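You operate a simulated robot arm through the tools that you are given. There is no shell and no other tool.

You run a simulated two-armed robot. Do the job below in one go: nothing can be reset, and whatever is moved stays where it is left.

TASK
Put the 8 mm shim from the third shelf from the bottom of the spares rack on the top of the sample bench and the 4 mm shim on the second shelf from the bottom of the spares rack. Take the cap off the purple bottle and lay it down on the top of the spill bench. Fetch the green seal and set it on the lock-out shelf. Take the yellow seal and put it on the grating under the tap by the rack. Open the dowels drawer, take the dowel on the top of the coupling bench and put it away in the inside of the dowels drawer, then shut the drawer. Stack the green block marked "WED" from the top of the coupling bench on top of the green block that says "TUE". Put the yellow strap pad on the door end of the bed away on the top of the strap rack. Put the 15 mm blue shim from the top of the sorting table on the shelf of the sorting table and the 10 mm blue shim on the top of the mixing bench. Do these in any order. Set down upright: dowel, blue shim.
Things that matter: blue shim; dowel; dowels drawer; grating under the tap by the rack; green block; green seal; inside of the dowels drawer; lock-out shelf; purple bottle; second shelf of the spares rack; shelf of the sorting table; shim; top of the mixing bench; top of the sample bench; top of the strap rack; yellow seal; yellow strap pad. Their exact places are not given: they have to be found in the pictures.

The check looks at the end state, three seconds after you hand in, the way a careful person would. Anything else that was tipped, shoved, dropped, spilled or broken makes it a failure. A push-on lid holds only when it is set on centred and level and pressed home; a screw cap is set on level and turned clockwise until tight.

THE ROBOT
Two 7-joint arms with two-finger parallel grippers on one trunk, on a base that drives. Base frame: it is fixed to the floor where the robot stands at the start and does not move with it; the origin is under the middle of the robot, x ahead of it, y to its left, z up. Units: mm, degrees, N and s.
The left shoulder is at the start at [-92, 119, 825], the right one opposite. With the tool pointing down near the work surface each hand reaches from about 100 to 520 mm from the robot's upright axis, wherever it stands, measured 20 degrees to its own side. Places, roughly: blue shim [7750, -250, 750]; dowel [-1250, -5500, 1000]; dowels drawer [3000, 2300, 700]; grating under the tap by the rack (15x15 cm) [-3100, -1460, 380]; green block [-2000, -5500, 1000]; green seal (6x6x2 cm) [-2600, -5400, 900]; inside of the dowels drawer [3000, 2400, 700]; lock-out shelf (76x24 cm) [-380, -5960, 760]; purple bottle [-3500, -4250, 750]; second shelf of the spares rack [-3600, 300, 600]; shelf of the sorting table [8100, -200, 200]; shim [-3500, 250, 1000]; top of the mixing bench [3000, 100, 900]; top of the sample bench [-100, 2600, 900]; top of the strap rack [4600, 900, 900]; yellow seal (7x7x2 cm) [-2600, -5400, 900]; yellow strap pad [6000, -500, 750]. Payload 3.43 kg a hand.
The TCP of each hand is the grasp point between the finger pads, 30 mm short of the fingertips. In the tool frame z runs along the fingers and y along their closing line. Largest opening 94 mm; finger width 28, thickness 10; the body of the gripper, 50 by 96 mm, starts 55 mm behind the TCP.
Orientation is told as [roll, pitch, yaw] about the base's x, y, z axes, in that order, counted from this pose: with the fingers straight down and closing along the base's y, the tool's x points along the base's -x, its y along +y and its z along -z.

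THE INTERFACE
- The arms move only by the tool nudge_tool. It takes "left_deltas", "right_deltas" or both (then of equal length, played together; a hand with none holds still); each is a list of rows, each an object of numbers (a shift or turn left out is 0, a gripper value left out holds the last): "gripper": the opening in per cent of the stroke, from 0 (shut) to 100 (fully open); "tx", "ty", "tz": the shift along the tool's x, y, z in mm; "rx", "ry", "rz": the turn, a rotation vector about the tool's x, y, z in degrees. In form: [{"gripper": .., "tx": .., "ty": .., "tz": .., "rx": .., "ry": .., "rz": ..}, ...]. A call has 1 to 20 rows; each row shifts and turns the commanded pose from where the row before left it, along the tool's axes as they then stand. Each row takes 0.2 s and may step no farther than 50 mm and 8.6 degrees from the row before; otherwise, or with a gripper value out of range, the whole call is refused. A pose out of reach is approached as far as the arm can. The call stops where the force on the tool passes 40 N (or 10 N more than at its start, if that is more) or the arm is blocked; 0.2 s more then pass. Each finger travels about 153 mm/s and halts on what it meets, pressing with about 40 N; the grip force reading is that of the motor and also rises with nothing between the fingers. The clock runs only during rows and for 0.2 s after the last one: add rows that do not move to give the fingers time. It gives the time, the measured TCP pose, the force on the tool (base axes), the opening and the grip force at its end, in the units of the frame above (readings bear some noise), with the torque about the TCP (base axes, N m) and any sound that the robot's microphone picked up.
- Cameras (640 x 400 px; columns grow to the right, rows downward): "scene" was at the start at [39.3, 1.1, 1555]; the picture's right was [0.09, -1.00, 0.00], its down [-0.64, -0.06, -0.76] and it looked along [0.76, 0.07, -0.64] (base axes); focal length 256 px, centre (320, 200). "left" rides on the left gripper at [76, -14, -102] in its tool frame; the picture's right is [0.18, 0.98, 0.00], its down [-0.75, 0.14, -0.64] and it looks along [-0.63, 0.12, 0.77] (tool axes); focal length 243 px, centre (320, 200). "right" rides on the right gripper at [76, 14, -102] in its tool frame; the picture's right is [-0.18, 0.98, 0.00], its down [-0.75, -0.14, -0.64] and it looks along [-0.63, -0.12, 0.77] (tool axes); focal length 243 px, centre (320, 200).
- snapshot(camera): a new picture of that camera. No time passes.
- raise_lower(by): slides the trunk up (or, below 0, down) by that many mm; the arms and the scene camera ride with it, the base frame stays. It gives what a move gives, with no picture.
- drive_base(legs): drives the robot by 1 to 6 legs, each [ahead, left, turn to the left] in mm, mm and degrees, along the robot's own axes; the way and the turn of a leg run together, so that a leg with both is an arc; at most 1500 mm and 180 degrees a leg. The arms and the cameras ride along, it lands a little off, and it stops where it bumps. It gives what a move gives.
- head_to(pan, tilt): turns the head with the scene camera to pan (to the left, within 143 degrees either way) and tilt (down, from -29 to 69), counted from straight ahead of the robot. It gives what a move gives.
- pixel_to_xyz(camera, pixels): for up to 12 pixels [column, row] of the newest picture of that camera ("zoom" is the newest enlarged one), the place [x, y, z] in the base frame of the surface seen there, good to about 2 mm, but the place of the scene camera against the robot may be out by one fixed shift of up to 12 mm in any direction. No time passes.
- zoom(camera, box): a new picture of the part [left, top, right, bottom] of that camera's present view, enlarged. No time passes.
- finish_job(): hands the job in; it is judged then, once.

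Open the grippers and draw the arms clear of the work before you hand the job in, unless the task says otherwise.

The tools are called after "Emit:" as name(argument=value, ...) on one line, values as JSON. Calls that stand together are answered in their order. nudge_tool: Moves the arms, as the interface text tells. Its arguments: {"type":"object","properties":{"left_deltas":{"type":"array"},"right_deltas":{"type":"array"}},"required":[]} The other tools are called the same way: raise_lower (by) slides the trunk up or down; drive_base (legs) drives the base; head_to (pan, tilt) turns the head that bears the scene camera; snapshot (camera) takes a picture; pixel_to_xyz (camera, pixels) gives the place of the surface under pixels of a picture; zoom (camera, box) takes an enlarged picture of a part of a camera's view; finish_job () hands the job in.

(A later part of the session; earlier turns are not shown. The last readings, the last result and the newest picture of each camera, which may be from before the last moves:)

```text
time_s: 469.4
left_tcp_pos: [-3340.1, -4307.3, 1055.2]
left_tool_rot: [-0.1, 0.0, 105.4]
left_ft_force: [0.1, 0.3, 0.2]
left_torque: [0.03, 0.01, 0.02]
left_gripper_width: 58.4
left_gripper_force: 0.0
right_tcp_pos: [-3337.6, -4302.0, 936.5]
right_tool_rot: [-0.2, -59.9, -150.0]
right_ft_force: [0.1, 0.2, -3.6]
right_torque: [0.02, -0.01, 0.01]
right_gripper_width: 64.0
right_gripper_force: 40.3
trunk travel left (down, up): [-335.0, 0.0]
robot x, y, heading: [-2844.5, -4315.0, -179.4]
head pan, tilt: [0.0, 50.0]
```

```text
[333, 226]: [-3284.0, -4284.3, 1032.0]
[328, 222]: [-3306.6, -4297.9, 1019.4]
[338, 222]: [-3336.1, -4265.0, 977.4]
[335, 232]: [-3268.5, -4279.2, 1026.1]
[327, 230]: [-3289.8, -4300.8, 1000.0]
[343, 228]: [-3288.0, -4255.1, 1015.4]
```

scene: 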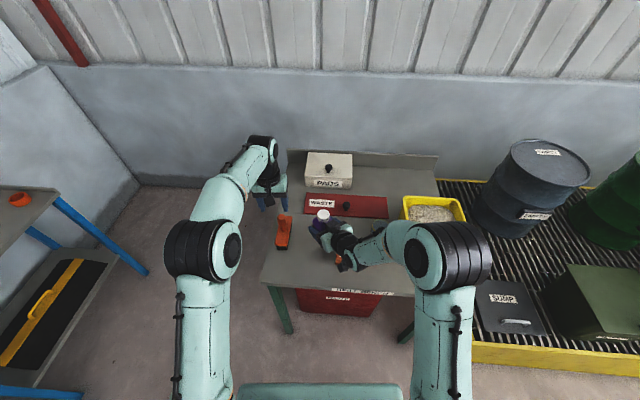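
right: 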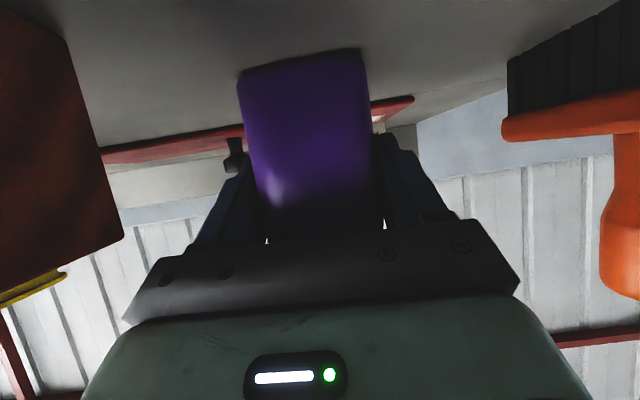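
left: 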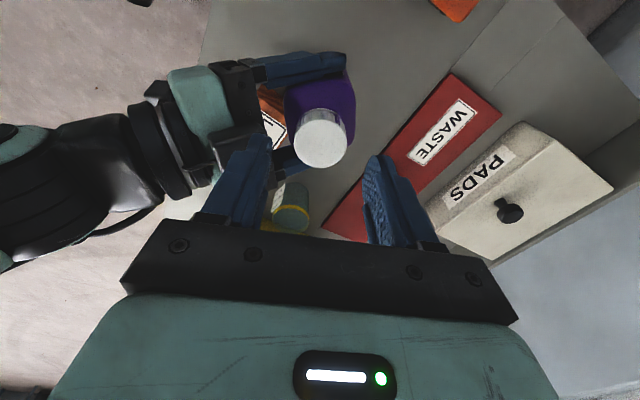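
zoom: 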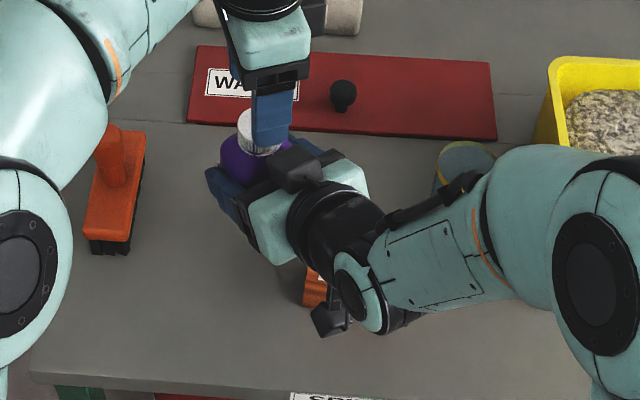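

The box is ~40 mm from the cap axis on the 30° side. I'll keep the finger line away from it: rotate the left hand to yaw 160, narrow the opening to 48 mm and lower onto the cap.

Emit:
nudge_tool(left_deltas=[{"rz": -7.8, "gripper": 52}, {"rz": -7.8}, {"rz": -7.8}, {"rz": -7.8}, {"rz": -7.8}, {"rz": -7.8}, {"rz": -7.8}, {}])

Emit:
snapshot(camera="left")

Emit:
pixel_to_xyz(camera="left", pixels=[[320, 145], [322, 135], [300, 143], [340, 143], [320, 160], [320, 125]])

```text
time_s: 471.2
left_tcp_pos: [-3339.4, -4307.2, 1053.8]
left_tool_rot: [-0.1, 0.1, 160.3]
left_ft_force: [-0.9, -0.4, 0.6]
left_torque: [-0.01, 0.0, 0.0]
left_gripper_width: 49.1
left_gripper_force: 0.1
right_tcp_pos: [-3337.9, -4303.4, 935.6]
right_tool_rot: [-0.2, -59.9, -150.0]
right_ft_force: [-1.0, -0.2, -2.4]
right_torque: [-0.02, 0.0, 0.02]
right_gripper_width: 64.1
right_gripper_force: 39.9
trunk travel left (down, up): [-335.0, 0.0]
robot x, y, heading: [-2844.2, -4312.6, -179.8]
head pan, tilt: [0.0, 50.0]
```

```text
taken
```

left: 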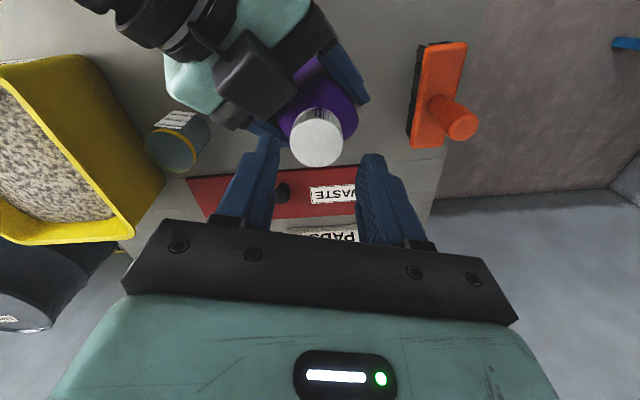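

```text
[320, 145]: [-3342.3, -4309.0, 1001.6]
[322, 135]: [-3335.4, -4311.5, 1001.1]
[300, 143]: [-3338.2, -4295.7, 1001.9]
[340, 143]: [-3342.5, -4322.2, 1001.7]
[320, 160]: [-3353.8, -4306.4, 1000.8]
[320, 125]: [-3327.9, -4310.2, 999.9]
```

Aligned with the cap centre. I lower 45 mm and close on the cap.

Emit:
nudge_tool(left_deltas=[{"tz": 15}, {"tz": 15}, {"tz": 14}, {}])

Emit:
snapshot(camera="left")

Emit:
nudge_tool(left_deltas=[{"gripper": 20}, {"gripper": 20}, {}])

```text
time_s: 472.2
left_tcp_pos: [-3340.7, -4308.4, 1009.9]
left_tool_rot: [-0.1, 0.0, 160.2]
left_ft_force: [-3.0, -2.1, 4.5]
left_torque: [0.18, -0.12, 0.03]
left_gripper_width: 47.4
left_gripper_force: 0.0
right_tcp_pos: [-3336.8, -4303.2, 936.1]
right_tool_rot: [-0.2, -59.9, -149.9]
right_ft_force: [3.0, 1.4, -7.2]
right_torque: [-0.24, 0.29, -0.06]
right_gripper_width: 64.0
right_gripper_force: 39.9
trunk travel left (down, up): [-335.0, 0.0]
robot x, y, heading: [-2844.5, -4315.9, -179.7]
head pan, tilt: [0.0, 50.0]
```

```text
taken
```

left: 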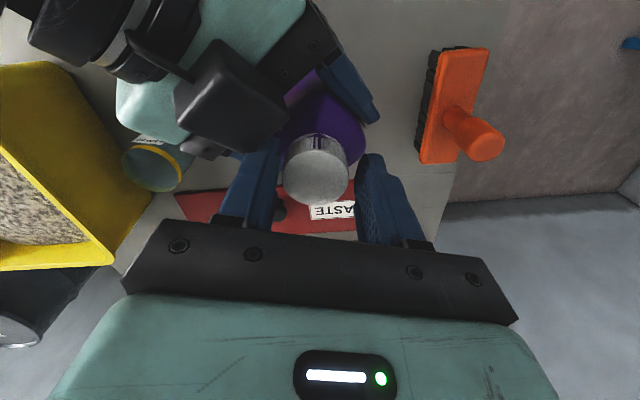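

```text
time_s: 473.0
left_tcp_pos: [-3339.3, -4306.8, 1010.5]
left_tool_rot: [-0.1, 0.1, 160.0]
left_ft_force: [2.5, 6.6, -0.2]
left_torque: [0.12, -0.07, -0.03]
left_gripper_width: 35.8
left_gripper_force: 40.1
right_tcp_pos: [-3337.4, -4302.5, 937.3]
right_tool_rot: [-0.3, -60.0, -149.9]
right_ft_force: [-2.3, -6.2, -2.0]
right_torque: [0.31, -0.13, 0.05]
right_gripper_width: 64.0
right_gripper_force: 40.0
trunk travel left (down, up): [-335.0, 0.0]
robot x, y, heading: [-2842.0, -4310.2, -179.8]
head pan, tilt: [0.0, 50.0]
```

The cap is gripped (35.8 mm). I turn counter-clockwise (rz negative) in small steps and watch the torque.

Emit:
nudge_tool(left_deltas=[{"rz": -7}, {"rz": -7}, {"rz": -7}, {}])

Emit:
nudge_tool(left_deltas=[{"rz": -7, "tz": -0.2}, {"rz": -7, "tz": -0.2}, {"rz": -7, "tz": -0.2}, {}])

```text
time_s: 474.0
left_tcp_pos: [-3340.7, -4306.7, 1011.7]
left_tool_rot: [-0.1, 0.1, -178.9]
left_ft_force: [6.8, 13.4, -1.8]
left_torque: [0.3, -0.21, -0.03]
left_gripper_width: 35.7
left_gripper_force: 40.3
right_tcp_pos: [-3337.1, -4303.3, 935.7]
right_tool_rot: [-0.2, -60.0, -149.8]
right_ft_force: [-7.3, -12.4, -0.7]
right_torque: [0.64, -0.34, 0.05]
right_gripper_width: 64.0
right_gripper_force: 39.8
trunk travel left (down, up): [-335.0, 0.0]
robot x, y, heading: [-2843.5, -4314.9, -179.6]
head pan, tilt: [0.0, 50.0]
```

```text
time_s: 475.0
left_tcp_pos: [-3339.6, -4305.0, 1011.4]
left_tool_rot: [-0.2, 0.0, -158.0]
left_ft_force: [3.4, 18.4, -3.6]
left_torque: [0.4, -0.17, -0.03]
left_gripper_width: 36.0
left_gripper_force: 39.9
right_tcp_pos: [-3337.0, -4303.5, 936.6]
right_tool_rot: [-0.2, -59.9, -149.8]
right_ft_force: [-4.3, -17.5, 0.3]
right_torque: [0.96, -0.15, 0.08]
right_gripper_width: 64.2
right_gripper_force: 40.2
trunk travel left (down, up): [-335.0, 0.0]
robot x, y, heading: [-2847.2, -4312.5, -179.6]
head pan, tilt: [0.0, 50.0]
```

Torque stays near zero but sideways force grows, so I ease 2 mm toward +y and go on turning.

Emit:
nudge_tool(left_deltas=[{"tx": 0.9, "ty": -1.9}, {"rz": -7, "tz": -0.2}, {"rz": -7, "tz": -0.2}, {"rz": -7, "tz": -0.2}, {"rz": -7, "tz": -0.2}, {}])

Emit:
nudge_tool(left_deltas=[{"rz": -7, "tz": -0.2}, {"rz": -7, "tz": -0.2}, {"rz": -7, "tz": -0.2}, {"rz": -7, "tz": -0.2}, {}])

```text
time_s: 476.4
left_tcp_pos: [-3340.6, -4305.6, 1012.0]
left_tool_rot: [0.0, 0.0, -129.8]
left_ft_force: [-5.5, 15.5, -9.4]
left_torque: [0.53, -0.11, -0.02]
left_gripper_width: 35.8
left_gripper_force: 40.1
right_tcp_pos: [-3335.6, -4303.6, 935.5]
right_tool_rot: [-0.1, -59.9, -149.8]
right_ft_force: [5.1, -15.4, 6.1]
right_torque: [0.64, 0.54, 0.09]
right_gripper_width: 64.2
right_gripper_force: 40.0
trunk travel left (down, up): [-335.0, 0.0]
robot x, y, heading: [-2848.0, -4310.6, -179.8]
head pan, tilt: [0.0, 50.0]
```

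```text
time_s: 477.6
left_tcp_pos: [-3339.7, -4305.4, 1011.6]
left_tool_rot: [-0.1, -0.1, -101.8]
left_ft_force: [-14.8, 12.4, -15.3]
left_torque: [0.51, 0.14, -0.01]
left_gripper_width: 35.7
left_gripper_force: 39.7
right_tcp_pos: [-3338.0, -4303.6, 936.5]
right_tool_rot: [-0.1, -60.0, -150.0]
right_ft_force: [14.0, -12.3, 12.1]
right_torque: [0.36, 1.04, 0.05]
right_gripper_width: 64.3
right_gripper_force: 39.7
trunk travel left (down, up): [-335.0, 0.0]
robot x, y, heading: [-2844.6, -4312.6, -180.1]
head pan, tilt: [0.0, 50.0]
```

The cap hasn't risen and pull grows (15 N). I check whether the cap turns with the fingers by its purple drips.

Emit:
zoom(camera="left", box=[260, 110, 380, 220])

Emit:
zoom(camera="scene", box=[290, 180, 370, 250])

```text
3.64 times, centred on (320, 165) of left
```

zoom: 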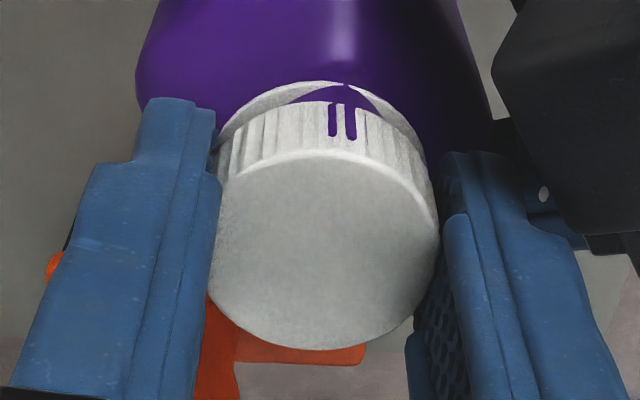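

```text
5.71 times, centred on (330, 215) of scene
```

zoom: 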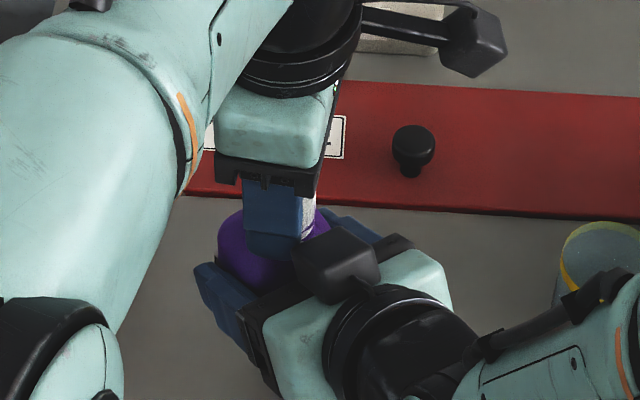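

The drips show the cap turns with the hand (about 98° so far). I open slightly, rotate back clockwise, and re-grip for the next stroke.

Emit:
nudge_tool(left_deltas=[{"gripper": 46}, {}, {"rz": 7}, {"rz": 7}, {"rz": 7}, {"rz": 7}, {"rz": 7}, {"rz": 7}, {"rz": 7}, {"rz": 7}, {"rz": 7}, {"rz": 7}, {"rz": 7}, {"rz": 7}, {"rz": 7}, {}])

Emit:
snapshot(camera="left")

```text
time_s: 481.0
left_tcp_pos: [-3340.1, -4305.8, 1011.2]
left_tool_rot: [0.1, 0.1, 167.0]
left_ft_force: [0.4, -0.9, -0.1]
left_torque: [0.01, -0.04, -0.02]
left_gripper_width: 43.3
left_gripper_force: 0.0
right_tcp_pos: [-3337.0, -4303.3, 935.3]
right_tool_rot: [-0.2, -59.9, -150.0]
right_ft_force: [0.0, -0.4, -3.1]
right_torque: [0.03, -0.05, 0.01]
right_gripper_width: 64.3
right_gripper_force: 40.3
trunk travel left (down, up): [-335.0, 0.0]
robot x, y, heading: [-2845.4, -4316.1, -179.6]
head pan, tilt: [0.0, 50.0]
```

```text
taken
```

left: 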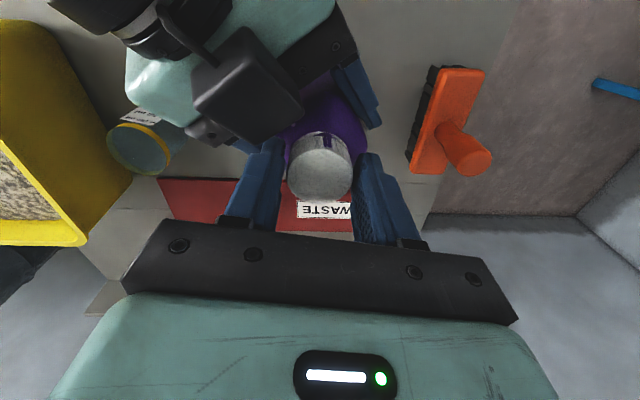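

Emit:
zoom(camera="left", box=[260, 110, 380, 220])

Emit:
pixel_to_xyz(camera="left", pixels=[[320, 170], [296, 168], [344, 168], [320, 190], [320, 152]])

```text
3.64 times, centred on (320, 165) of left
```

zoom: 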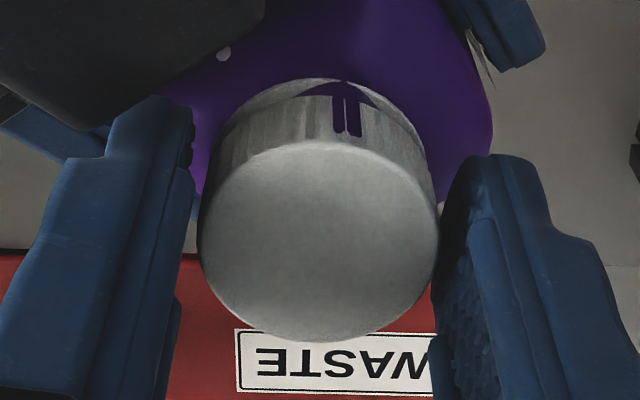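

```text
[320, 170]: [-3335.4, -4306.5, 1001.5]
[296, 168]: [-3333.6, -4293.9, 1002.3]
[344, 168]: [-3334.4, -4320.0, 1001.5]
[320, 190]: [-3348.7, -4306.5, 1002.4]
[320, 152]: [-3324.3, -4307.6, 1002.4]
```

The cap top rose about 1.3 mm, so it's unscrewing. I re-grip and make another 98° stroke.

Emit:
nudge_tool(left_deltas=[{"gripper": 20}, {"gripper": 20}, {"rz": -7, "tz": -0.1}, {"rz": -7, "tz": -0.1}, {"rz": -7, "tz": -0.1}, {"rz": -7, "tz": -0.1}, {"rz": -7, "tz": -0.1}, {"rz": -7, "tz": -0.1}, {"rz": -7, "tz": -0.1}, {"rz": -7, "tz": -0.1}, {"rz": -7, "tz": -0.1}, {"rz": -7, "tz": -0.1}, {"rz": -7, "tz": -0.1}, {"rz": -7, "tz": -0.1}, {"rz": -7, "tz": -0.1}, {}])

```text
time_s: 484.4
left_tcp_pos: [-3339.9, -4304.3, 1013.2]
left_tool_rot: [-0.1, 0.0, -101.7]
left_ft_force: [-15.5, 6.7, -4.9]
left_torque: [0.4, 0.18, -0.03]
left_gripper_width: 34.6
left_gripper_force: 39.8
right_tcp_pos: [-3336.9, -4303.6, 936.8]
right_tool_rot: [-0.3, -60.0, -149.9]
right_ft_force: [16.0, -7.3, 1.6]
right_torque: [0.15, 1.09, 0.07]
right_gripper_width: 64.0
right_gripper_force: 39.7
trunk travel left (down, up): [-335.0, 0.0]
robot x, y, heading: [-2845.8, -4315.1, -179.7]
head pan, tilt: [0.0, 50.0]
```

I release, rotate back and measure the cap's height again.

Emit:
nudge_tool(left_deltas=[{"gripper": 46}, {}, {"rz": 7}, {"rz": 7}, {"rz": 7}, {"rz": 7}, {"rz": 7}, {"rz": 7}, {"rz": 7}, {"rz": 7}, {"rz": 7}, {"rz": 7}, {"rz": 7}, {"rz": 7}, {"rz": 7}, {}])

Emit:
zoom(camera="left", box=[260, 110, 380, 220])

Emit:
pixel_to_xyz(camera="left", pixels=[[320, 170], [296, 168], [344, 168], [320, 190], [320, 160]])

```text
time_s: 487.8
left_tcp_pos: [-3339.8, -4305.9, 1014.5]
left_tool_rot: [0.0, 0.0, 166.9]
left_ft_force: [1.1, -0.2, 0.9]
left_torque: [0.0, -0.01, -0.02]
left_gripper_width: 43.2
left_gripper_force: 0.0
right_tcp_pos: [-3337.7, -4302.3, 936.0]
right_tool_rot: [-0.2, -59.8, -149.9]
right_ft_force: [-0.1, 0.7, -2.6]
right_torque: [0.03, -0.03, -0.03]
right_gripper_width: 64.4
right_gripper_force: 40.4
trunk travel left (down, up): [-335.0, 0.0]
robot x, y, heading: [-2846.1, -4311.9, -179.6]
head pan, tilt: [0.0, 50.0]
```

```text
3.64 times, centred on (320, 165) of left
```

zoom: 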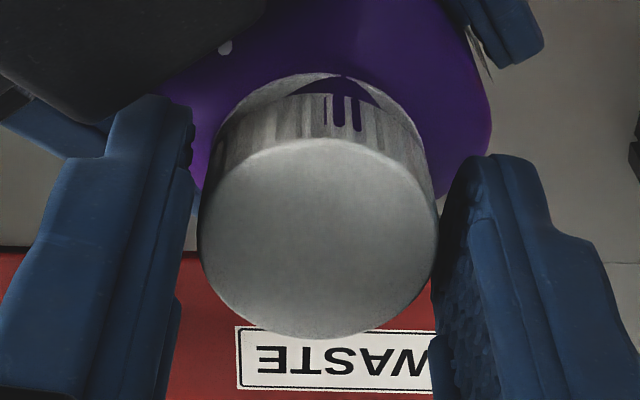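

```text
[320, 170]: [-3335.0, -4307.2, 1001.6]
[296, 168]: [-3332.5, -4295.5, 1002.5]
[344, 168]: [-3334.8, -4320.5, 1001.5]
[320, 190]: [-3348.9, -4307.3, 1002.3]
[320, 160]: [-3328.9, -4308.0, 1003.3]
```

Torque stays ~0 so the cap turns freely. I re-grip, do another stroke and then test by a gentle lift.

Emit:
nudge_tool(left_deltas=[{"gripper": 20}, {"gripper": 20}, {"rz": -7}, {"rz": -7}, {"rz": -7}, {"rz": -7}, {"rz": -7}, {"rz": -7}, {"rz": -7}, {"rz": -7}, {"rz": -7}, {"rz": -7}, {"rz": -7}, {"rz": -7}, {"rz": -7}, {}])

Emit:
nudge_tool(left_deltas=[{"tz": -2}, {"tz": -2}, {}])

```text
time_s: 491.2
left_tcp_pos: [-3339.4, -4303.7, 1014.0]
left_tool_rot: [0.0, -0.1, -101.8]
left_ft_force: [-6.4, 5.5, -1.0]
left_torque: [0.1, 0.13, -0.06]
left_gripper_width: 33.6
left_gripper_force: 40.0
right_tcp_pos: [-3336.8, -4303.0, 935.9]
right_tool_rot: [-0.2, -59.9, -150.0]
right_ft_force: [6.2, -5.2, -2.5]
right_torque: [0.29, 0.35, 0.04]
right_gripper_width: 63.9
right_gripper_force: 39.4
trunk travel left (down, up): [-335.0, 0.0]
robot x, y, heading: [-2846.3, -4316.6, -179.7]
head pan, tilt: [0.0, 50.0]
```

```text
time_s: 492.0
left_tcp_pos: [-3340.5, -4306.0, 1017.7]
left_tool_rot: [0.1, 0.0, -101.9]
left_ft_force: [-8.4, 5.9, -7.8]
left_torque: [0.08, 0.12, 0.02]
left_gripper_width: 33.5
left_gripper_force: 40.1
right_tcp_pos: [-3337.6, -4303.4, 936.0]
right_tool_rot: [-0.2, -60.0, -149.9]
right_ft_force: [7.4, -5.1, 4.5]
right_torque: [0.3, 0.55, 0.01]
right_gripper_width: 64.0
right_gripper_force: 40.3
trunk travel left (down, up): [-335.0, 0.0]
robot x, y, heading: [-2847.3, -4316.1, -179.6]
head pan, tilt: [0.0, 50.0]
```

Lift of ~4 mm with only 8 N. I look whether the cap came along.

Emit:
zoom(camera="left", box=[260, 110, 380, 220])

Emit:
pixel_to_xyz(camera="left", pixels=[[320, 175], [305, 172], [338, 172], [320, 190], [320, 140], [300, 130]])

```text
3.64 times, centred on (320, 165) of left
```

zoom: 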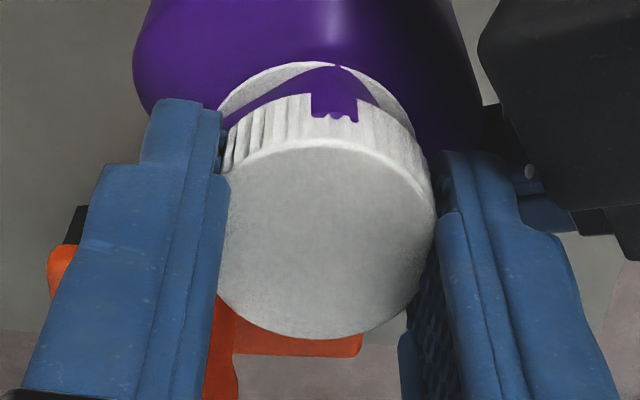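

```text
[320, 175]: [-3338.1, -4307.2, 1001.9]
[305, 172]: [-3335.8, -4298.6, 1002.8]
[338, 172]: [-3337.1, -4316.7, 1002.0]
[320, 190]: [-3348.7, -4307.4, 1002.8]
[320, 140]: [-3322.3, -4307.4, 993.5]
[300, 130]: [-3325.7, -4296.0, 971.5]
```

The cap top stays at 1002 while the fingers slid up, so more turning is needed. I go back down, re-grip lower and continue strokes.

Emit:
nudge_tool(left_deltas=[{"gripper": 46}, {"tz": 4}, {"rz": 7, "tz": 3}, {"rz": 7}, {"rz": 7}, {"rz": 7}, {"rz": 7}, {"rz": 7}, {"rz": 7}, {"rz": 7}, {"rz": 7}, {"rz": 7}, {"rz": 7}, {"rz": 7}, {"rz": 7}, {}])

Emit:
nudge_tool(left_deltas=[{"gripper": 20}, {"gripper": 20}, {"rz": -7}, {"rz": -7}, {"rz": -7}, {"rz": -7}, {"rz": -7}, {"rz": -7}, {"rz": -7}, {"rz": -7}, {"rz": -7}, {"rz": -7}, {"rz": -7}, {"rz": -7}, {"rz": -7}, {}])

Emit:
nudge_tool(left_deltas=[{"gripper": 46}, {}, {"rz": 7}, {"rz": 7}, {"rz": 7}, {"rz": 7}, {"rz": 7}, {"rz": 7}, {"rz": 7}, {"rz": 7}, {"rz": 7}, {"rz": 7}, {"rz": 7}, {"rz": 7}, {"rz": 7}, {}])

Emit:
nudge_tool(left_deltas=[{"gripper": 20}, {"gripper": 20}, {"rz": -7}, {"rz": -7}, {"rz": -7}, {"rz": -7}, {"rz": -7}, {"rz": -7}, {"rz": -7}, {"rz": -7}, {"rz": -7}, {"rz": -7}, {"rz": -7}, {"rz": -7}, {"rz": -7}, {}])

Emit:
zoom(camera="left", box=[260, 110, 380, 220])

Emit:
pixel_to_xyz(camera="left", pixels=[[320, 175], [305, 172], [338, 172], [320, 190], [320, 185]])

```text
time_s: 495.4
left_tcp_pos: [-3339.7, -4305.3, 1009.7]
left_tool_rot: [0.0, 0.1, 167.0]
left_ft_force: [0.3, 0.0, -0.2]
left_torque: [-0.01, 0.0, -0.04]
left_gripper_width: 43.0
left_gripper_force: 0.0
right_tcp_pos: [-3336.3, -4303.1, 934.8]
right_tool_rot: [-0.1, -60.0, -150.0]
right_ft_force: [0.2, -0.1, -3.4]
right_torque: [0.04, -0.02, -0.01]
right_gripper_width: 64.1
right_gripper_force: 40.0
trunk travel left (down, up): [-335.0, 0.0]
robot x, y, heading: [-2844.1, -4310.7, -179.9]
head pan, tilt: [0.0, 50.0]
```

```text
time_s: 498.8
left_tcp_pos: [-3339.6, -4304.6, 1010.8]
left_tool_rot: [-0.1, 0.0, -101.7]
left_ft_force: [-1.9, 1.0, -0.9]
left_torque: [0.03, 0.05, 0.03]
left_gripper_width: 33.3
left_gripper_force: 40.2
right_tcp_pos: [-3337.7, -4301.9, 935.5]
right_tool_rot: [-0.2, -59.9, -150.0]
right_ft_force: [1.5, -0.8, -3.5]
right_torque: [0.04, 0.09, -0.01]
right_gripper_width: 64.1
right_gripper_force: 39.6
trunk travel left (down, up): [-335.0, 0.0]
robot x, y, heading: [-2842.7, -4312.7, -179.8]
head pan, tilt: [0.0, 50.0]
```

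```text
time_s: 502.2
left_tcp_pos: [-3341.1, -4306.4, 1009.9]
left_tool_rot: [0.0, 0.1, 167.0]
left_ft_force: [-0.6, -0.2, 0.6]
left_torque: [0.0, -0.02, 0.01]
left_gripper_width: 43.3
left_gripper_force: 0.0
right_tcp_pos: [-3337.2, -4303.1, 934.9]
right_tool_rot: [-0.2, -59.9, -149.9]
right_ft_force: [0.2, -0.3, -2.8]
right_torque: [0.05, 0.0, -0.01]
right_gripper_width: 64.3
right_gripper_force: 39.7
trunk travel left (down, up): [-335.0, 0.0]
robot x, y, heading: [-2838.9, -4311.0, -179.6]
head pan, tilt: [0.0, 50.0]
```

```text
time_s: 505.6
left_tcp_pos: [-3340.0, -4306.2, 1011.2]
left_tool_rot: [0.0, 0.0, -101.8]
left_ft_force: [-1.6, 1.6, -0.7]
left_torque: [0.0, 0.04, -0.03]
left_gripper_width: 33.5
left_gripper_force: 40.4
right_tcp_pos: [-3336.9, -4303.2, 936.4]
right_tool_rot: [-0.2, -60.0, -150.0]
right_ft_force: [3.0, -0.8, -2.8]
right_torque: [0.09, 0.16, 0.0]
right_gripper_width: 63.9
right_gripper_force: 40.4
trunk travel left (down, up): [-335.0, 0.0]
robot x, y, heading: [-2844.8, -4310.5, -179.7]
head pan, tilt: [0.0, 50.0]
```

```text
3.64 times, centred on (320, 165) of left
```

zoom: 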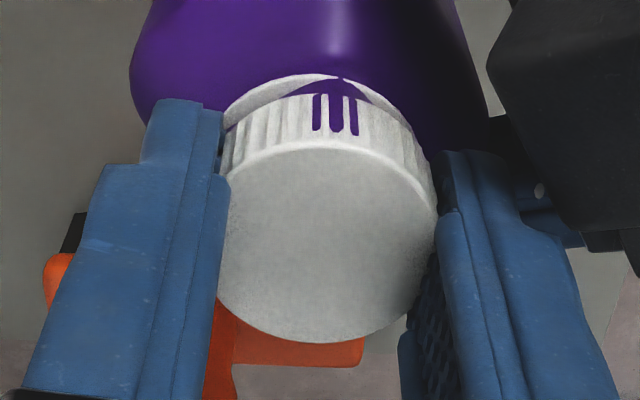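

```text
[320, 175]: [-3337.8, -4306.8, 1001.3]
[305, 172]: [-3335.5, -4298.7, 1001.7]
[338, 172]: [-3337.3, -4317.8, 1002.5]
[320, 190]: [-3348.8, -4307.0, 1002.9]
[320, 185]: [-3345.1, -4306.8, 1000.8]
```

Sideways loads have vanished, which suggests the cap is now loose. I lift gently 12 mm.

Emit:
nudge_tool(left_deltas=[{"tz": -3}, {"tz": -3}, {"tz": -3}, {"tz": -3}, {}])

Emit:
zoom(camera="left", box=[260, 110, 380, 220])

Emit:
pixel_to_xyz(camera="left", pixels=[[320, 175], [305, 172], [338, 172], [320, 190], [320, 185]])

```text
time_s: 506.8
left_tcp_pos: [-3339.9, -4306.0, 1023.5]
left_tool_rot: [0.1, 0.0, -101.9]
left_ft_force: [-0.2, 0.7, -0.5]
left_torque: [-0.01, -0.04, -0.03]
left_gripper_width: 33.4
left_gripper_force: 40.2
right_tcp_pos: [-3337.4, -4301.8, 935.9]
right_tool_rot: [0.0, -59.8, -150.0]
right_ft_force: [0.0, -0.5, -2.2]
right_torque: [0.04, -0.01, -0.03]
right_gripper_width: 64.2
right_gripper_force: 40.0
trunk travel left (down, up): [-335.0, 0.0]
robot x, y, heading: [-2847.0, -4312.4, -179.7]
head pan, tilt: [0.0, 50.0]
```

```text
3.64 times, centred on (320, 165) of left
```

zoom: 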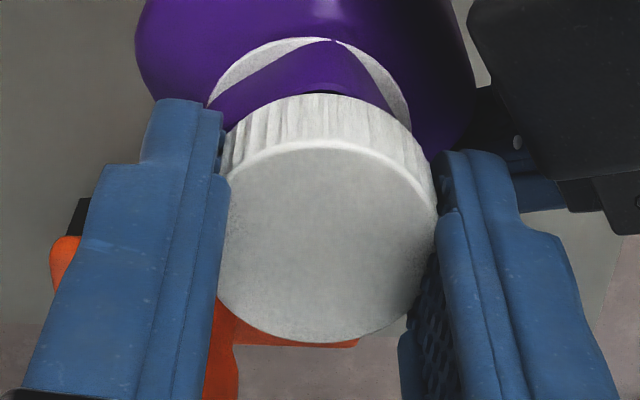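

```text
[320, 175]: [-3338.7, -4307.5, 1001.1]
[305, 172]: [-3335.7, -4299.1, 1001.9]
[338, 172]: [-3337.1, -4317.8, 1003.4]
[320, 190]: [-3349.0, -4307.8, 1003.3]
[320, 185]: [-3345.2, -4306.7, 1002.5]
```

The cap follows the hand and a gap to the bottle opens. I lift another 50 mm and take a fresh picture.

Emit:
nudge_tool(left_deltas=[{"tz": -10}, {"tz": -20}, {"tz": -20}, {}])

Emit:
snapshot(camera="left")

Emit:
zoom(camera="scene", box=[290, 170, 370, 240])

```text
time_s: 507.8
left_tcp_pos: [-3340.3, -4305.4, 1074.7]
left_tool_rot: [-0.1, 0.1, -101.9]
left_ft_force: [0.0, 0.3, -0.1]
left_torque: [0.02, -0.02, 0.01]
left_gripper_width: 33.6
left_gripper_force: 39.9
right_tcp_pos: [-3337.6, -4301.3, 936.1]
right_tool_rot: [-0.2, -59.9, -149.9]
right_ft_force: [0.3, 0.2, -3.1]
right_torque: [0.02, -0.02, 0.01]
right_gripper_width: 64.1
right_gripper_force: 40.3
trunk travel left (down, up): [-335.0, 0.0]
robot x, y, heading: [-2842.9, -4312.0, -180.0]
head pan, tilt: [0.0, 50.0]
```

```text
taken
```

left: 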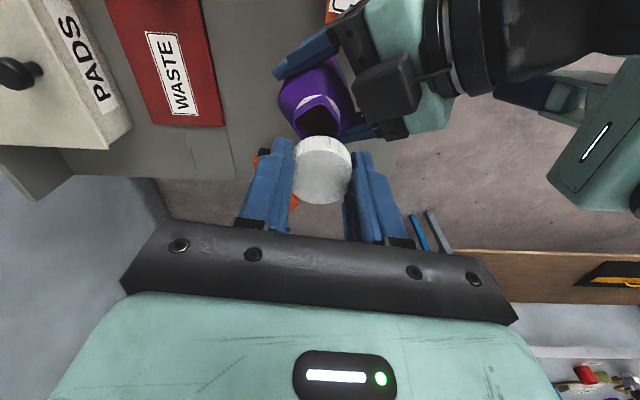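

```text
5.71 times, centred on (330, 205) of scene
```

zoom: 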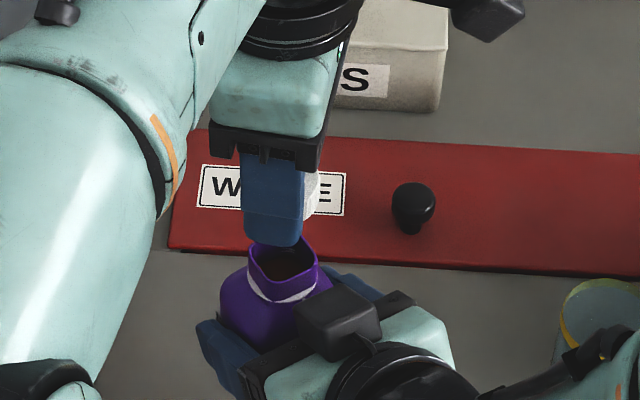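

The bottle is open. I rotate the left hand back and move it, with the cap, off to the left so the bottle can be put back first.

Emit:
nudge_tool(left_deltas=[{"rz": 7.8}, {"rz": 7.8}, {"rz": 7.8}, {"rz": 7.8}, {"rz": 7.8}, {"rz": 7.8}, {"rz": 7.8}, {"rz": 7.8}, {"rz": 7.8}, {"rz": 7.8}, {"tx": 20, "ty": 35}, {"tx": 25, "ty": 35}, {"tx": 25, "ty": 35}, {"tx": 25, "ty": 35}, {}])

Emit:
nudge_tool(right_deltas=[{"rx": 6.5, "rz": 3.75}, {"rx": 6.5, "rz": 3.75}, {"rx": 6.5, "rz": 3.75}, {"rx": 6.5, "rz": 3.75}, {}])

Emit:
snapshot(camera="right")

Emit:
snapshot(camera="scene")

```text
time_s: 511.0
left_tcp_pos: [-3244.9, -4444.8, 1071.4]
left_tool_rot: [0.0, 0.1, -179.9]
left_ft_force: [-0.9, -0.3, 0.6]
left_torque: [0.02, -0.02, -0.02]
left_gripper_width: 33.3
left_gripper_force: 40.1
right_tcp_pos: [-3338.0, -4302.3, 936.1]
right_tool_rot: [-0.1, -59.9, -150.1]
right_ft_force: [0.6, -0.5, -3.2]
right_torque: [0.0, -0.01, 0.01]
right_gripper_width: 64.0
right_gripper_force: 40.3
trunk travel left (down, up): [-335.0, 0.0]
robot x, y, heading: [-2846.1, -4313.0, -179.9]
head pan, tilt: [0.0, 50.0]
```

```text
time_s: 512.2
left_tcp_pos: [-3244.8, -4444.9, 1070.7]
left_tool_rot: [-0.1, 0.1, -180.0]
left_ft_force: [1.2, 1.0, -0.1]
left_torque: [-0.01, -0.02, 0.01]
left_gripper_width: 33.5
left_gripper_force: 39.8
right_tcp_pos: [-3337.3, -4302.6, 935.8]
right_tool_rot: [-0.2, -59.9, -180.0]
right_ft_force: [0.0, -0.1, -3.1]
right_torque: [-0.02, -0.03, 0.04]
right_gripper_width: 64.1
right_gripper_force: 40.2
trunk travel left (down, up): [-335.0, 0.0]
robot x, y, heading: [-2840.7, -4311.6, -180.0]
head pan, tilt: [0.0, 50.0]
```

```text
taken
```

right: 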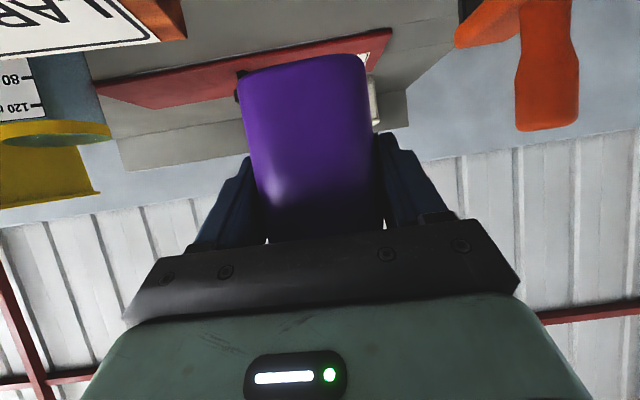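

```text
taken
```

scene: 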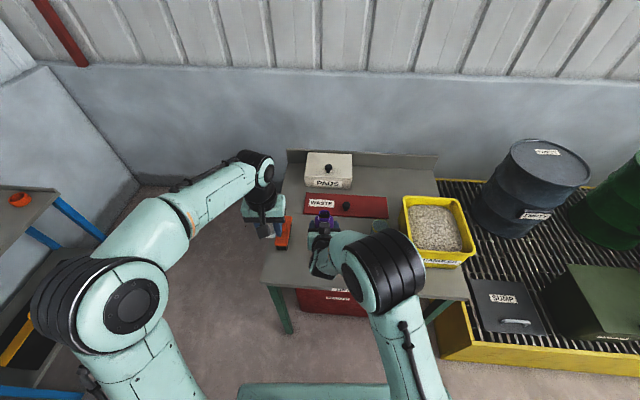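

I put the bottle back by the reverse path, stopping just above the bench.

Emit:
nudge_tool(right_deltas=[{"tx": -1, "tz": 27}, {"tx": 10, "tz": 30}, {"tx": 13.1, "tz": 25}, {"tx": 15, "tz": 9}, {}])

Emit:
nudge_tool(right_deltas=[{"tx": 0.9, "tz": 0.5}, {}])

Emit:
nudge_tool(right_deltas=[{"tx": 0.9, "tz": 0.5}, {}])

```text
time_s: 513.4
left_tcp_pos: [-3245.3, -4444.4, 1071.5]
left_tool_rot: [-0.1, 0.0, -180.0]
left_ft_force: [-0.2, 0.1, -0.4]
left_torque: [0.03, -0.01, 0.01]
left_gripper_width: 33.6
left_gripper_force: 39.6
right_tcp_pos: [-3395.9, -4302.3, 858.4]
right_tool_rot: [-0.1, -60.0, -180.0]
right_ft_force: [0.0, 0.9, -3.1]
right_torque: [-0.01, -0.03, -0.01]
right_gripper_width: 64.1
right_gripper_force: 40.2
trunk travel left (down, up): [-335.0, 0.0]
robot x, y, heading: [-2844.4, -4314.5, -179.6]
head pan, tilt: [0.0, 50.0]
```

```text
time_s: 514.0
left_tcp_pos: [-3245.8, -4445.2, 1070.5]
left_tool_rot: [-0.1, 0.2, -179.8]
left_ft_force: [0.2, -0.3, 0.6]
left_torque: [-0.02, 0.01, 0.01]
left_gripper_width: 33.3
left_gripper_force: 39.8
right_tcp_pos: [-3395.2, -4303.1, 857.5]
right_tool_rot: [-0.3, -59.9, -179.9]
right_ft_force: [-0.7, 0.3, -2.5]
right_torque: [0.0, 0.0, 0.0]
right_gripper_width: 64.3
right_gripper_force: 39.1
trunk travel left (down, up): [-335.0, 0.0]
robot x, y, heading: [-2847.6, -4310.8, -179.9]
head pan, tilt: [0.0, 50.0]
```

```text
time_s: 514.6
left_tcp_pos: [-3244.3, -4444.9, 1071.5]
left_tool_rot: [0.0, 0.1, -179.9]
left_ft_force: [0.1, 1.0, 0.0]
left_torque: [0.02, 0.01, -0.01]
left_gripper_width: 33.5
left_gripper_force: 40.2
right_tcp_pos: [-3396.1, -4303.0, 856.0]
right_tool_rot: [-0.2, -59.9, -179.8]
right_ft_force: [0.2, -0.7, -2.8]
right_torque: [-0.02, 0.0, 0.01]
right_gripper_width: 64.0
right_gripper_force: 39.9
trunk travel left (down, up): [-335.0, 0.0]
robot x, y, heading: [-2842.1, -4316.1, -179.5]
head pan, tilt: [0.0, 50.0]
```

Emit:
nudge_tool(right_deltas=[{"tx": 0.8, "tz": 0.4}, {}])

Emit:
nudge_tool(right_deltas=[{"tx": 0.8, "tz": 0.4}, {}])

```text
time_s: 515.2
left_tcp_pos: [-3244.6, -4445.2, 1071.0]
left_tool_rot: [0.0, 0.1, -179.9]
left_ft_force: [-0.7, 0.7, -0.6]
left_torque: [0.0, 0.01, 0.02]
left_gripper_width: 33.4
left_gripper_force: 39.7
right_tcp_pos: [-3396.3, -4301.1, 855.2]
right_tool_rot: [-0.2, -60.0, -180.1]
right_ft_force: [0.9, 0.0, -0.1]
right_torque: [-0.07, -0.12, -0.01]
right_gripper_width: 64.1
right_gripper_force: 39.1
trunk travel left (down, up): [-335.0, 0.0]
robot x, y, heading: [-2846.2, -4314.6, -179.8]
head pan, tilt: [0.0, 50.0]
```

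```text
time_s: 515.8
left_tcp_pos: [-3244.6, -4444.5, 1070.4]
left_tool_rot: [0.0, 0.0, -179.9]
left_ft_force: [-0.5, 0.1, 0.3]
left_torque: [-0.01, -0.01, 0.02]
left_gripper_width: 33.2
left_gripper_force: 40.6
right_tcp_pos: [-3396.6, -4302.5, 855.7]
right_tool_rot: [-0.2, -60.1, 180.0]
right_ft_force: [1.6, 0.6, 4.8]
right_torque: [-0.22, -0.32, 0.1]
right_gripper_width: 64.3
right_gripper_force: 39.9
trunk travel left (down, up): [-335.0, 0.0]
robot x, y, heading: [-2843.9, -4312.5, -179.4]
head pan, tilt: [0.0, 50.0]
```

The bottle touches the bench. I open the right gripper and withdraw along the tool.

Emit:
nudge_tool(right_deltas=[{"gripper": 72}, {"gripper": 80}, {"gripper": 98}, {}, {"tz": -20}, {"tz": -25}, {"tz": -35}, {"tz": -35}, {}])

Emit:
snapshot(camera="right")

Emit:
snapshot(camera="scene")

```text
time_s: 517.8
left_tcp_pos: [-3244.6, -4444.0, 1070.7]
left_tool_rot: [0.0, 0.1, -179.9]
left_ft_force: [0.1, 0.4, -0.9]
left_torque: [0.03, 0.02, -0.01]
left_gripper_width: 33.5
left_gripper_force: 39.5
right_tcp_pos: [-3298.2, -4303.7, 913.2]
right_tool_rot: [-0.3, -59.9, -179.9]
right_ft_force: [0.3, 0.4, -0.2]
right_torque: [0.02, -0.02, 0.0]
right_gripper_width: 92.2
right_gripper_force: 0.1
trunk travel left (down, up): [-335.0, 0.0]
robot x, y, heading: [-2843.5, -4314.4, -179.9]
head pan, tilt: [0.0, 50.0]
```

```text
taken
```

right: 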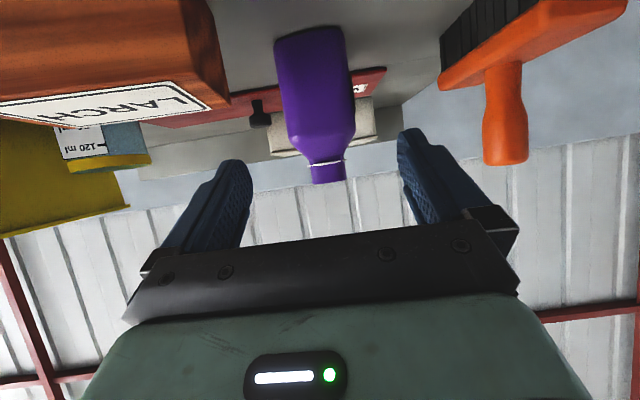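

```text
taken
```

scene: 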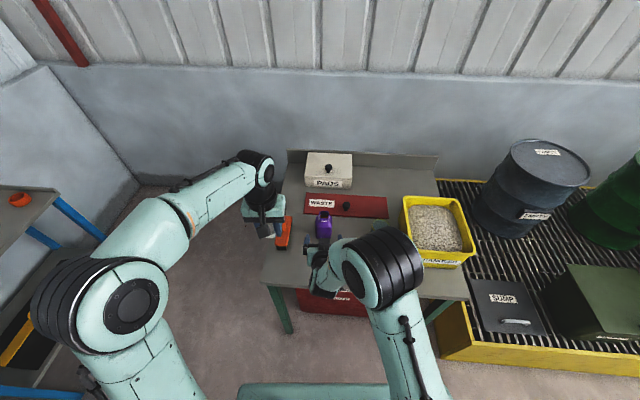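

The open bottle stands where it was. I raise the right hand away to the right and reduce its tilt.

Emit:
nudge_tool(right_deltas=[{"tx": -32.5, "tz": -18.7}, {"tx": -32.5, "tz": -18.7}, {"tx": -32.5, "tz": -18.7}, {"tx": -32.5, "tz": -18.7}, {"ty": -30, "ry": 7.5}, {"ty": -30, "ry": 7.5}, {"ty": -30}, {"ty": -30}, {}])

Emit:
snapshot(camera="left")

Emit:
pixel_to_xyz(camera="left", pixels=[[320, 100], [320, 60], [250, 100], [400, 60], [320, 175], [420, 110], [200, 60]])

```text
time_s: 519.8
left_tcp_pos: [-3243.9, -4445.5, 1070.6]
left_tool_rot: [0.0, 0.0, -179.9]
left_ft_force: [0.0, -1.1, 0.3]
left_torque: [-0.03, -0.02, 0.01]
left_gripper_width: 33.3
left_gripper_force: 40.5
right_tcp_pos: [-3296.6, -4184.1, 1063.6]
right_tool_rot: [-0.2, -45.1, -180.1]
right_ft_force: [0.5, -0.1, 0.1]
right_torque: [0.01, 0.02, 0.01]
right_gripper_width: 92.1
right_gripper_force: 0.1
trunk travel left (down, up): [-335.0, 0.0]
robot x, y, heading: [-2844.3, -4316.3, -179.7]
head pan, tilt: [0.0, 50.0]
```

```text
taken
```

left: 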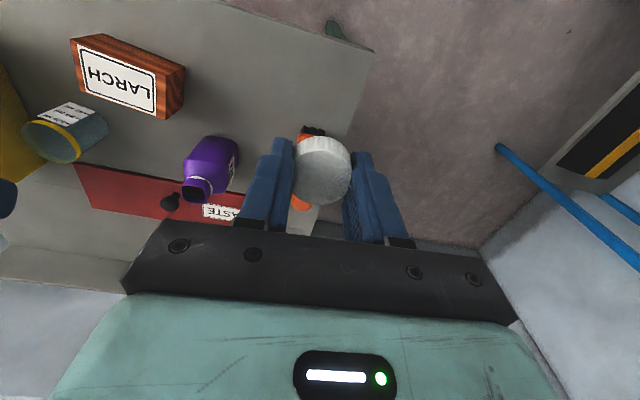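

```text
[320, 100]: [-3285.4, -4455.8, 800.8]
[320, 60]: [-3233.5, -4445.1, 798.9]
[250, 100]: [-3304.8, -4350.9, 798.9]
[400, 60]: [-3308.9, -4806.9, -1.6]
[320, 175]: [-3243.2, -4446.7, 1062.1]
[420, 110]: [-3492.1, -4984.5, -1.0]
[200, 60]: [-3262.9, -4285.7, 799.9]
```

Bench top z ≈ 800, free at (-3265,-4370). I lower the cap there.

Emit:
nudge_tool(left_deltas=[{"tx": -7, "ty": -25, "tz": 20}, {"tx": -7, "ty": -25, "tz": 30}, {"tx": -7, "ty": -25, "tz": 40}, {"tz": 42}, {"tz": 42}, {"tz": 35}, {}])

Emit:
snapshot(camera="left")

Emit:
nudge_tool(left_deltas=[{"tz": 15}, {"tz": 6}, {}])

```text
time_s: 521.4
left_tcp_pos: [-3264.7, -4372.5, 861.0]
left_tool_rot: [0.0, 0.1, -179.9]
left_ft_force: [-1.2, -0.1, -0.1]
left_torque: [-0.01, 0.02, 0.0]
left_gripper_width: 33.5
left_gripper_force: 39.8
right_tcp_pos: [-3296.7, -4185.0, 1063.3]
right_tool_rot: [-0.2, -45.0, 179.9]
right_ft_force: [0.2, 0.6, -0.2]
right_torque: [-0.03, 0.02, -0.02]
right_gripper_width: 92.1
right_gripper_force: 0.0
trunk travel left (down, up): [-335.0, 0.0]
robot x, y, heading: [-2840.1, -4317.0, -179.9]
head pan, tilt: [0.0, 50.0]
```

```text
taken
```

left: 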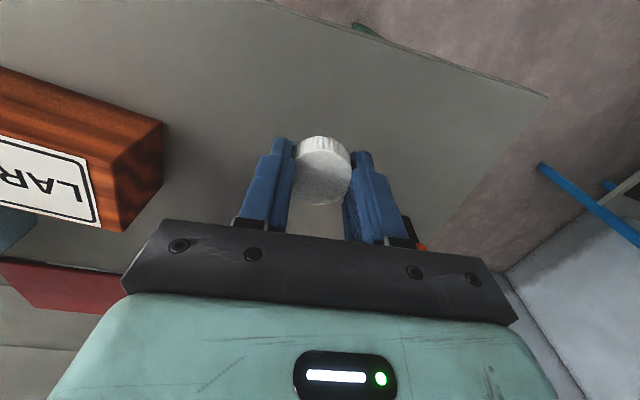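

```text
time_s: 522.2
left_tcp_pos: [-3266.9, -4371.7, 841.4]
left_tool_rot: [0.1, -0.1, -180.0]
left_ft_force: [-0.1, -1.0, -0.3]
left_torque: [0.03, 0.03, 0.01]
left_gripper_width: 33.3
left_gripper_force: 39.5
right_tcp_pos: [-3296.4, -4184.2, 1063.3]
right_tool_rot: [-0.2, -45.1, 179.9]
right_ft_force: [-0.4, 0.5, 0.4]
right_torque: [-0.02, -0.01, 0.0]
right_gripper_width: 92.2
right_gripper_force: 0.2
trunk travel left (down, up): [-335.0, 0.0]
robot x, y, heading: [-2843.2, -4315.1, -179.9]
head pan, tilt: [0.0, 50.0]
```

Emit:
nudge_tool(left_deltas=[{"tz": 2}, {"tz": 2}, {}])

Emit:
nudge_tool(left_deltas=[{"tz": 1.5}, {}])

Emit:
nudge_tool(left_deltas=[{"tz": 1.5}, {}])

```text
time_s: 523.0
left_tcp_pos: [-3265.8, -4369.6, 839.5]
left_tool_rot: [0.0, 0.0, -179.9]
left_ft_force: [-0.1, 0.1, 0.2]
left_torque: [-0.04, 0.0, -0.02]
left_gripper_width: 33.5
left_gripper_force: 40.3
right_tcp_pos: [-3296.5, -4183.3, 1062.3]
right_tool_rot: [-0.1, -45.0, 180.0]
right_ft_force: [0.3, 0.2, -0.3]
right_torque: [0.03, -0.01, 0.0]
right_gripper_width: 92.2
right_gripper_force: 0.0
trunk travel left (down, up): [-335.0, 0.0]
robot x, y, heading: [-2845.2, -4313.3, -179.9]
head pan, tilt: [0.0, 50.0]
```

```text
time_s: 523.6
left_tcp_pos: [-3265.9, -4369.9, 837.8]
left_tool_rot: [0.1, 0.0, -180.0]
left_ft_force: [-0.6, -0.7, 0.4]
left_torque: [-0.02, -0.01, -0.02]
left_gripper_width: 33.4
left_gripper_force: 40.0
right_tcp_pos: [-3296.9, -4184.7, 1063.0]
right_tool_rot: [-0.2, -45.1, 180.1]
right_ft_force: [-0.3, 1.3, 1.1]
right_torque: [0.03, 0.04, -0.02]
right_gripper_width: 91.8
right_gripper_force: 0.1
trunk travel left (down, up): [-335.0, 0.0]
robot x, y, heading: [-2844.5, -4314.3, -179.5]
head pan, tilt: [0.0, 50.0]
```

```text
time_s: 524.2
left_tcp_pos: [-3266.0, -4369.3, 836.1]
left_tool_rot: [-0.1, 0.0, -179.8]
left_ft_force: [0.1, -0.1, 0.2]
left_torque: [0.0, 0.0, -0.01]
left_gripper_width: 33.3
left_gripper_force: 40.2
right_tcp_pos: [-3296.2, -4184.3, 1063.3]
right_tool_rot: [-0.2, -45.0, 180.0]
right_ft_force: [0.5, 0.1, 0.0]
right_torque: [-0.03, 0.01, 0.0]
right_gripper_width: 92.4
right_gripper_force: 0.1
trunk travel left (down, up): [-335.0, 0.0]
robot x, y, heading: [-2843.8, -4313.7, -179.6]
head pan, tilt: [0.0, 50.0]
```

Emit:
nudge_tool(left_deltas=[{"tz": 1.5}, {}])

Emit:
nudge_tool(left_deltas=[{"tz": 1.5}, {}])

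Emit:
snapshot(camera="left")

Emit:
pixel_to_xyz(camera="left", pixels=[[320, 175], [320, 190], [318, 145], [318, 130], [318, 138]])

```text
time_s: 524.8
left_tcp_pos: [-3265.7, -4369.7, 833.3]
left_tool_rot: [0.1, 0.1, -180.0]
left_ft_force: [0.6, -0.4, -0.8]
left_torque: [-0.01, -0.01, 0.03]
left_gripper_width: 33.6
left_gripper_force: 40.0
right_tcp_pos: [-3298.4, -4184.3, 1063.1]
right_tool_rot: [-0.2, -45.0, 180.0]
right_ft_force: [0.0, 0.2, -0.1]
right_torque: [-0.01, 0.02, -0.01]
right_gripper_width: 92.1
right_gripper_force: 0.1
trunk travel left (down, up): [-335.0, 0.0]
robot x, y, heading: [-2844.3, -4315.1, -179.9]
head pan, tilt: [0.0, 50.0]
```

```text
time_s: 525.4
left_tcp_pos: [-3265.4, -4369.8, 833.6]
left_tool_rot: [-0.1, 0.0, -179.9]
left_ft_force: [-0.4, -0.2, -0.6]
left_torque: [0.0, 0.01, -0.03]
left_gripper_width: 33.6
left_gripper_force: 40.1
right_tcp_pos: [-3297.4, -4184.5, 1063.6]
right_tool_rot: [-0.2, -45.0, 180.0]
right_ft_force: [-0.7, -0.9, 0.0]
right_torque: [0.04, -0.02, 0.02]
right_gripper_width: 92.2
right_gripper_force: 0.0
trunk travel left (down, up): [-335.0, 0.0]
robot x, y, heading: [-2845.2, -4310.8, -179.7]
head pan, tilt: [0.0, 50.0]
```

```text
taken
```

left: 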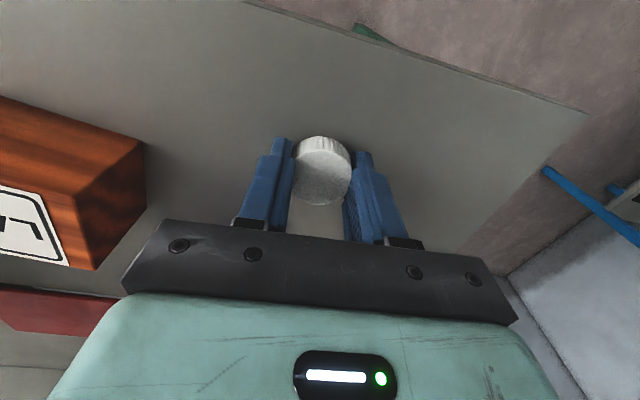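

```text
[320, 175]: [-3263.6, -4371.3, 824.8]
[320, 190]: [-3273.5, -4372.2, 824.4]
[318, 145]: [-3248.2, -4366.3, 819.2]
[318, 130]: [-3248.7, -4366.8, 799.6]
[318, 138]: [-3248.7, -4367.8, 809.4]
```

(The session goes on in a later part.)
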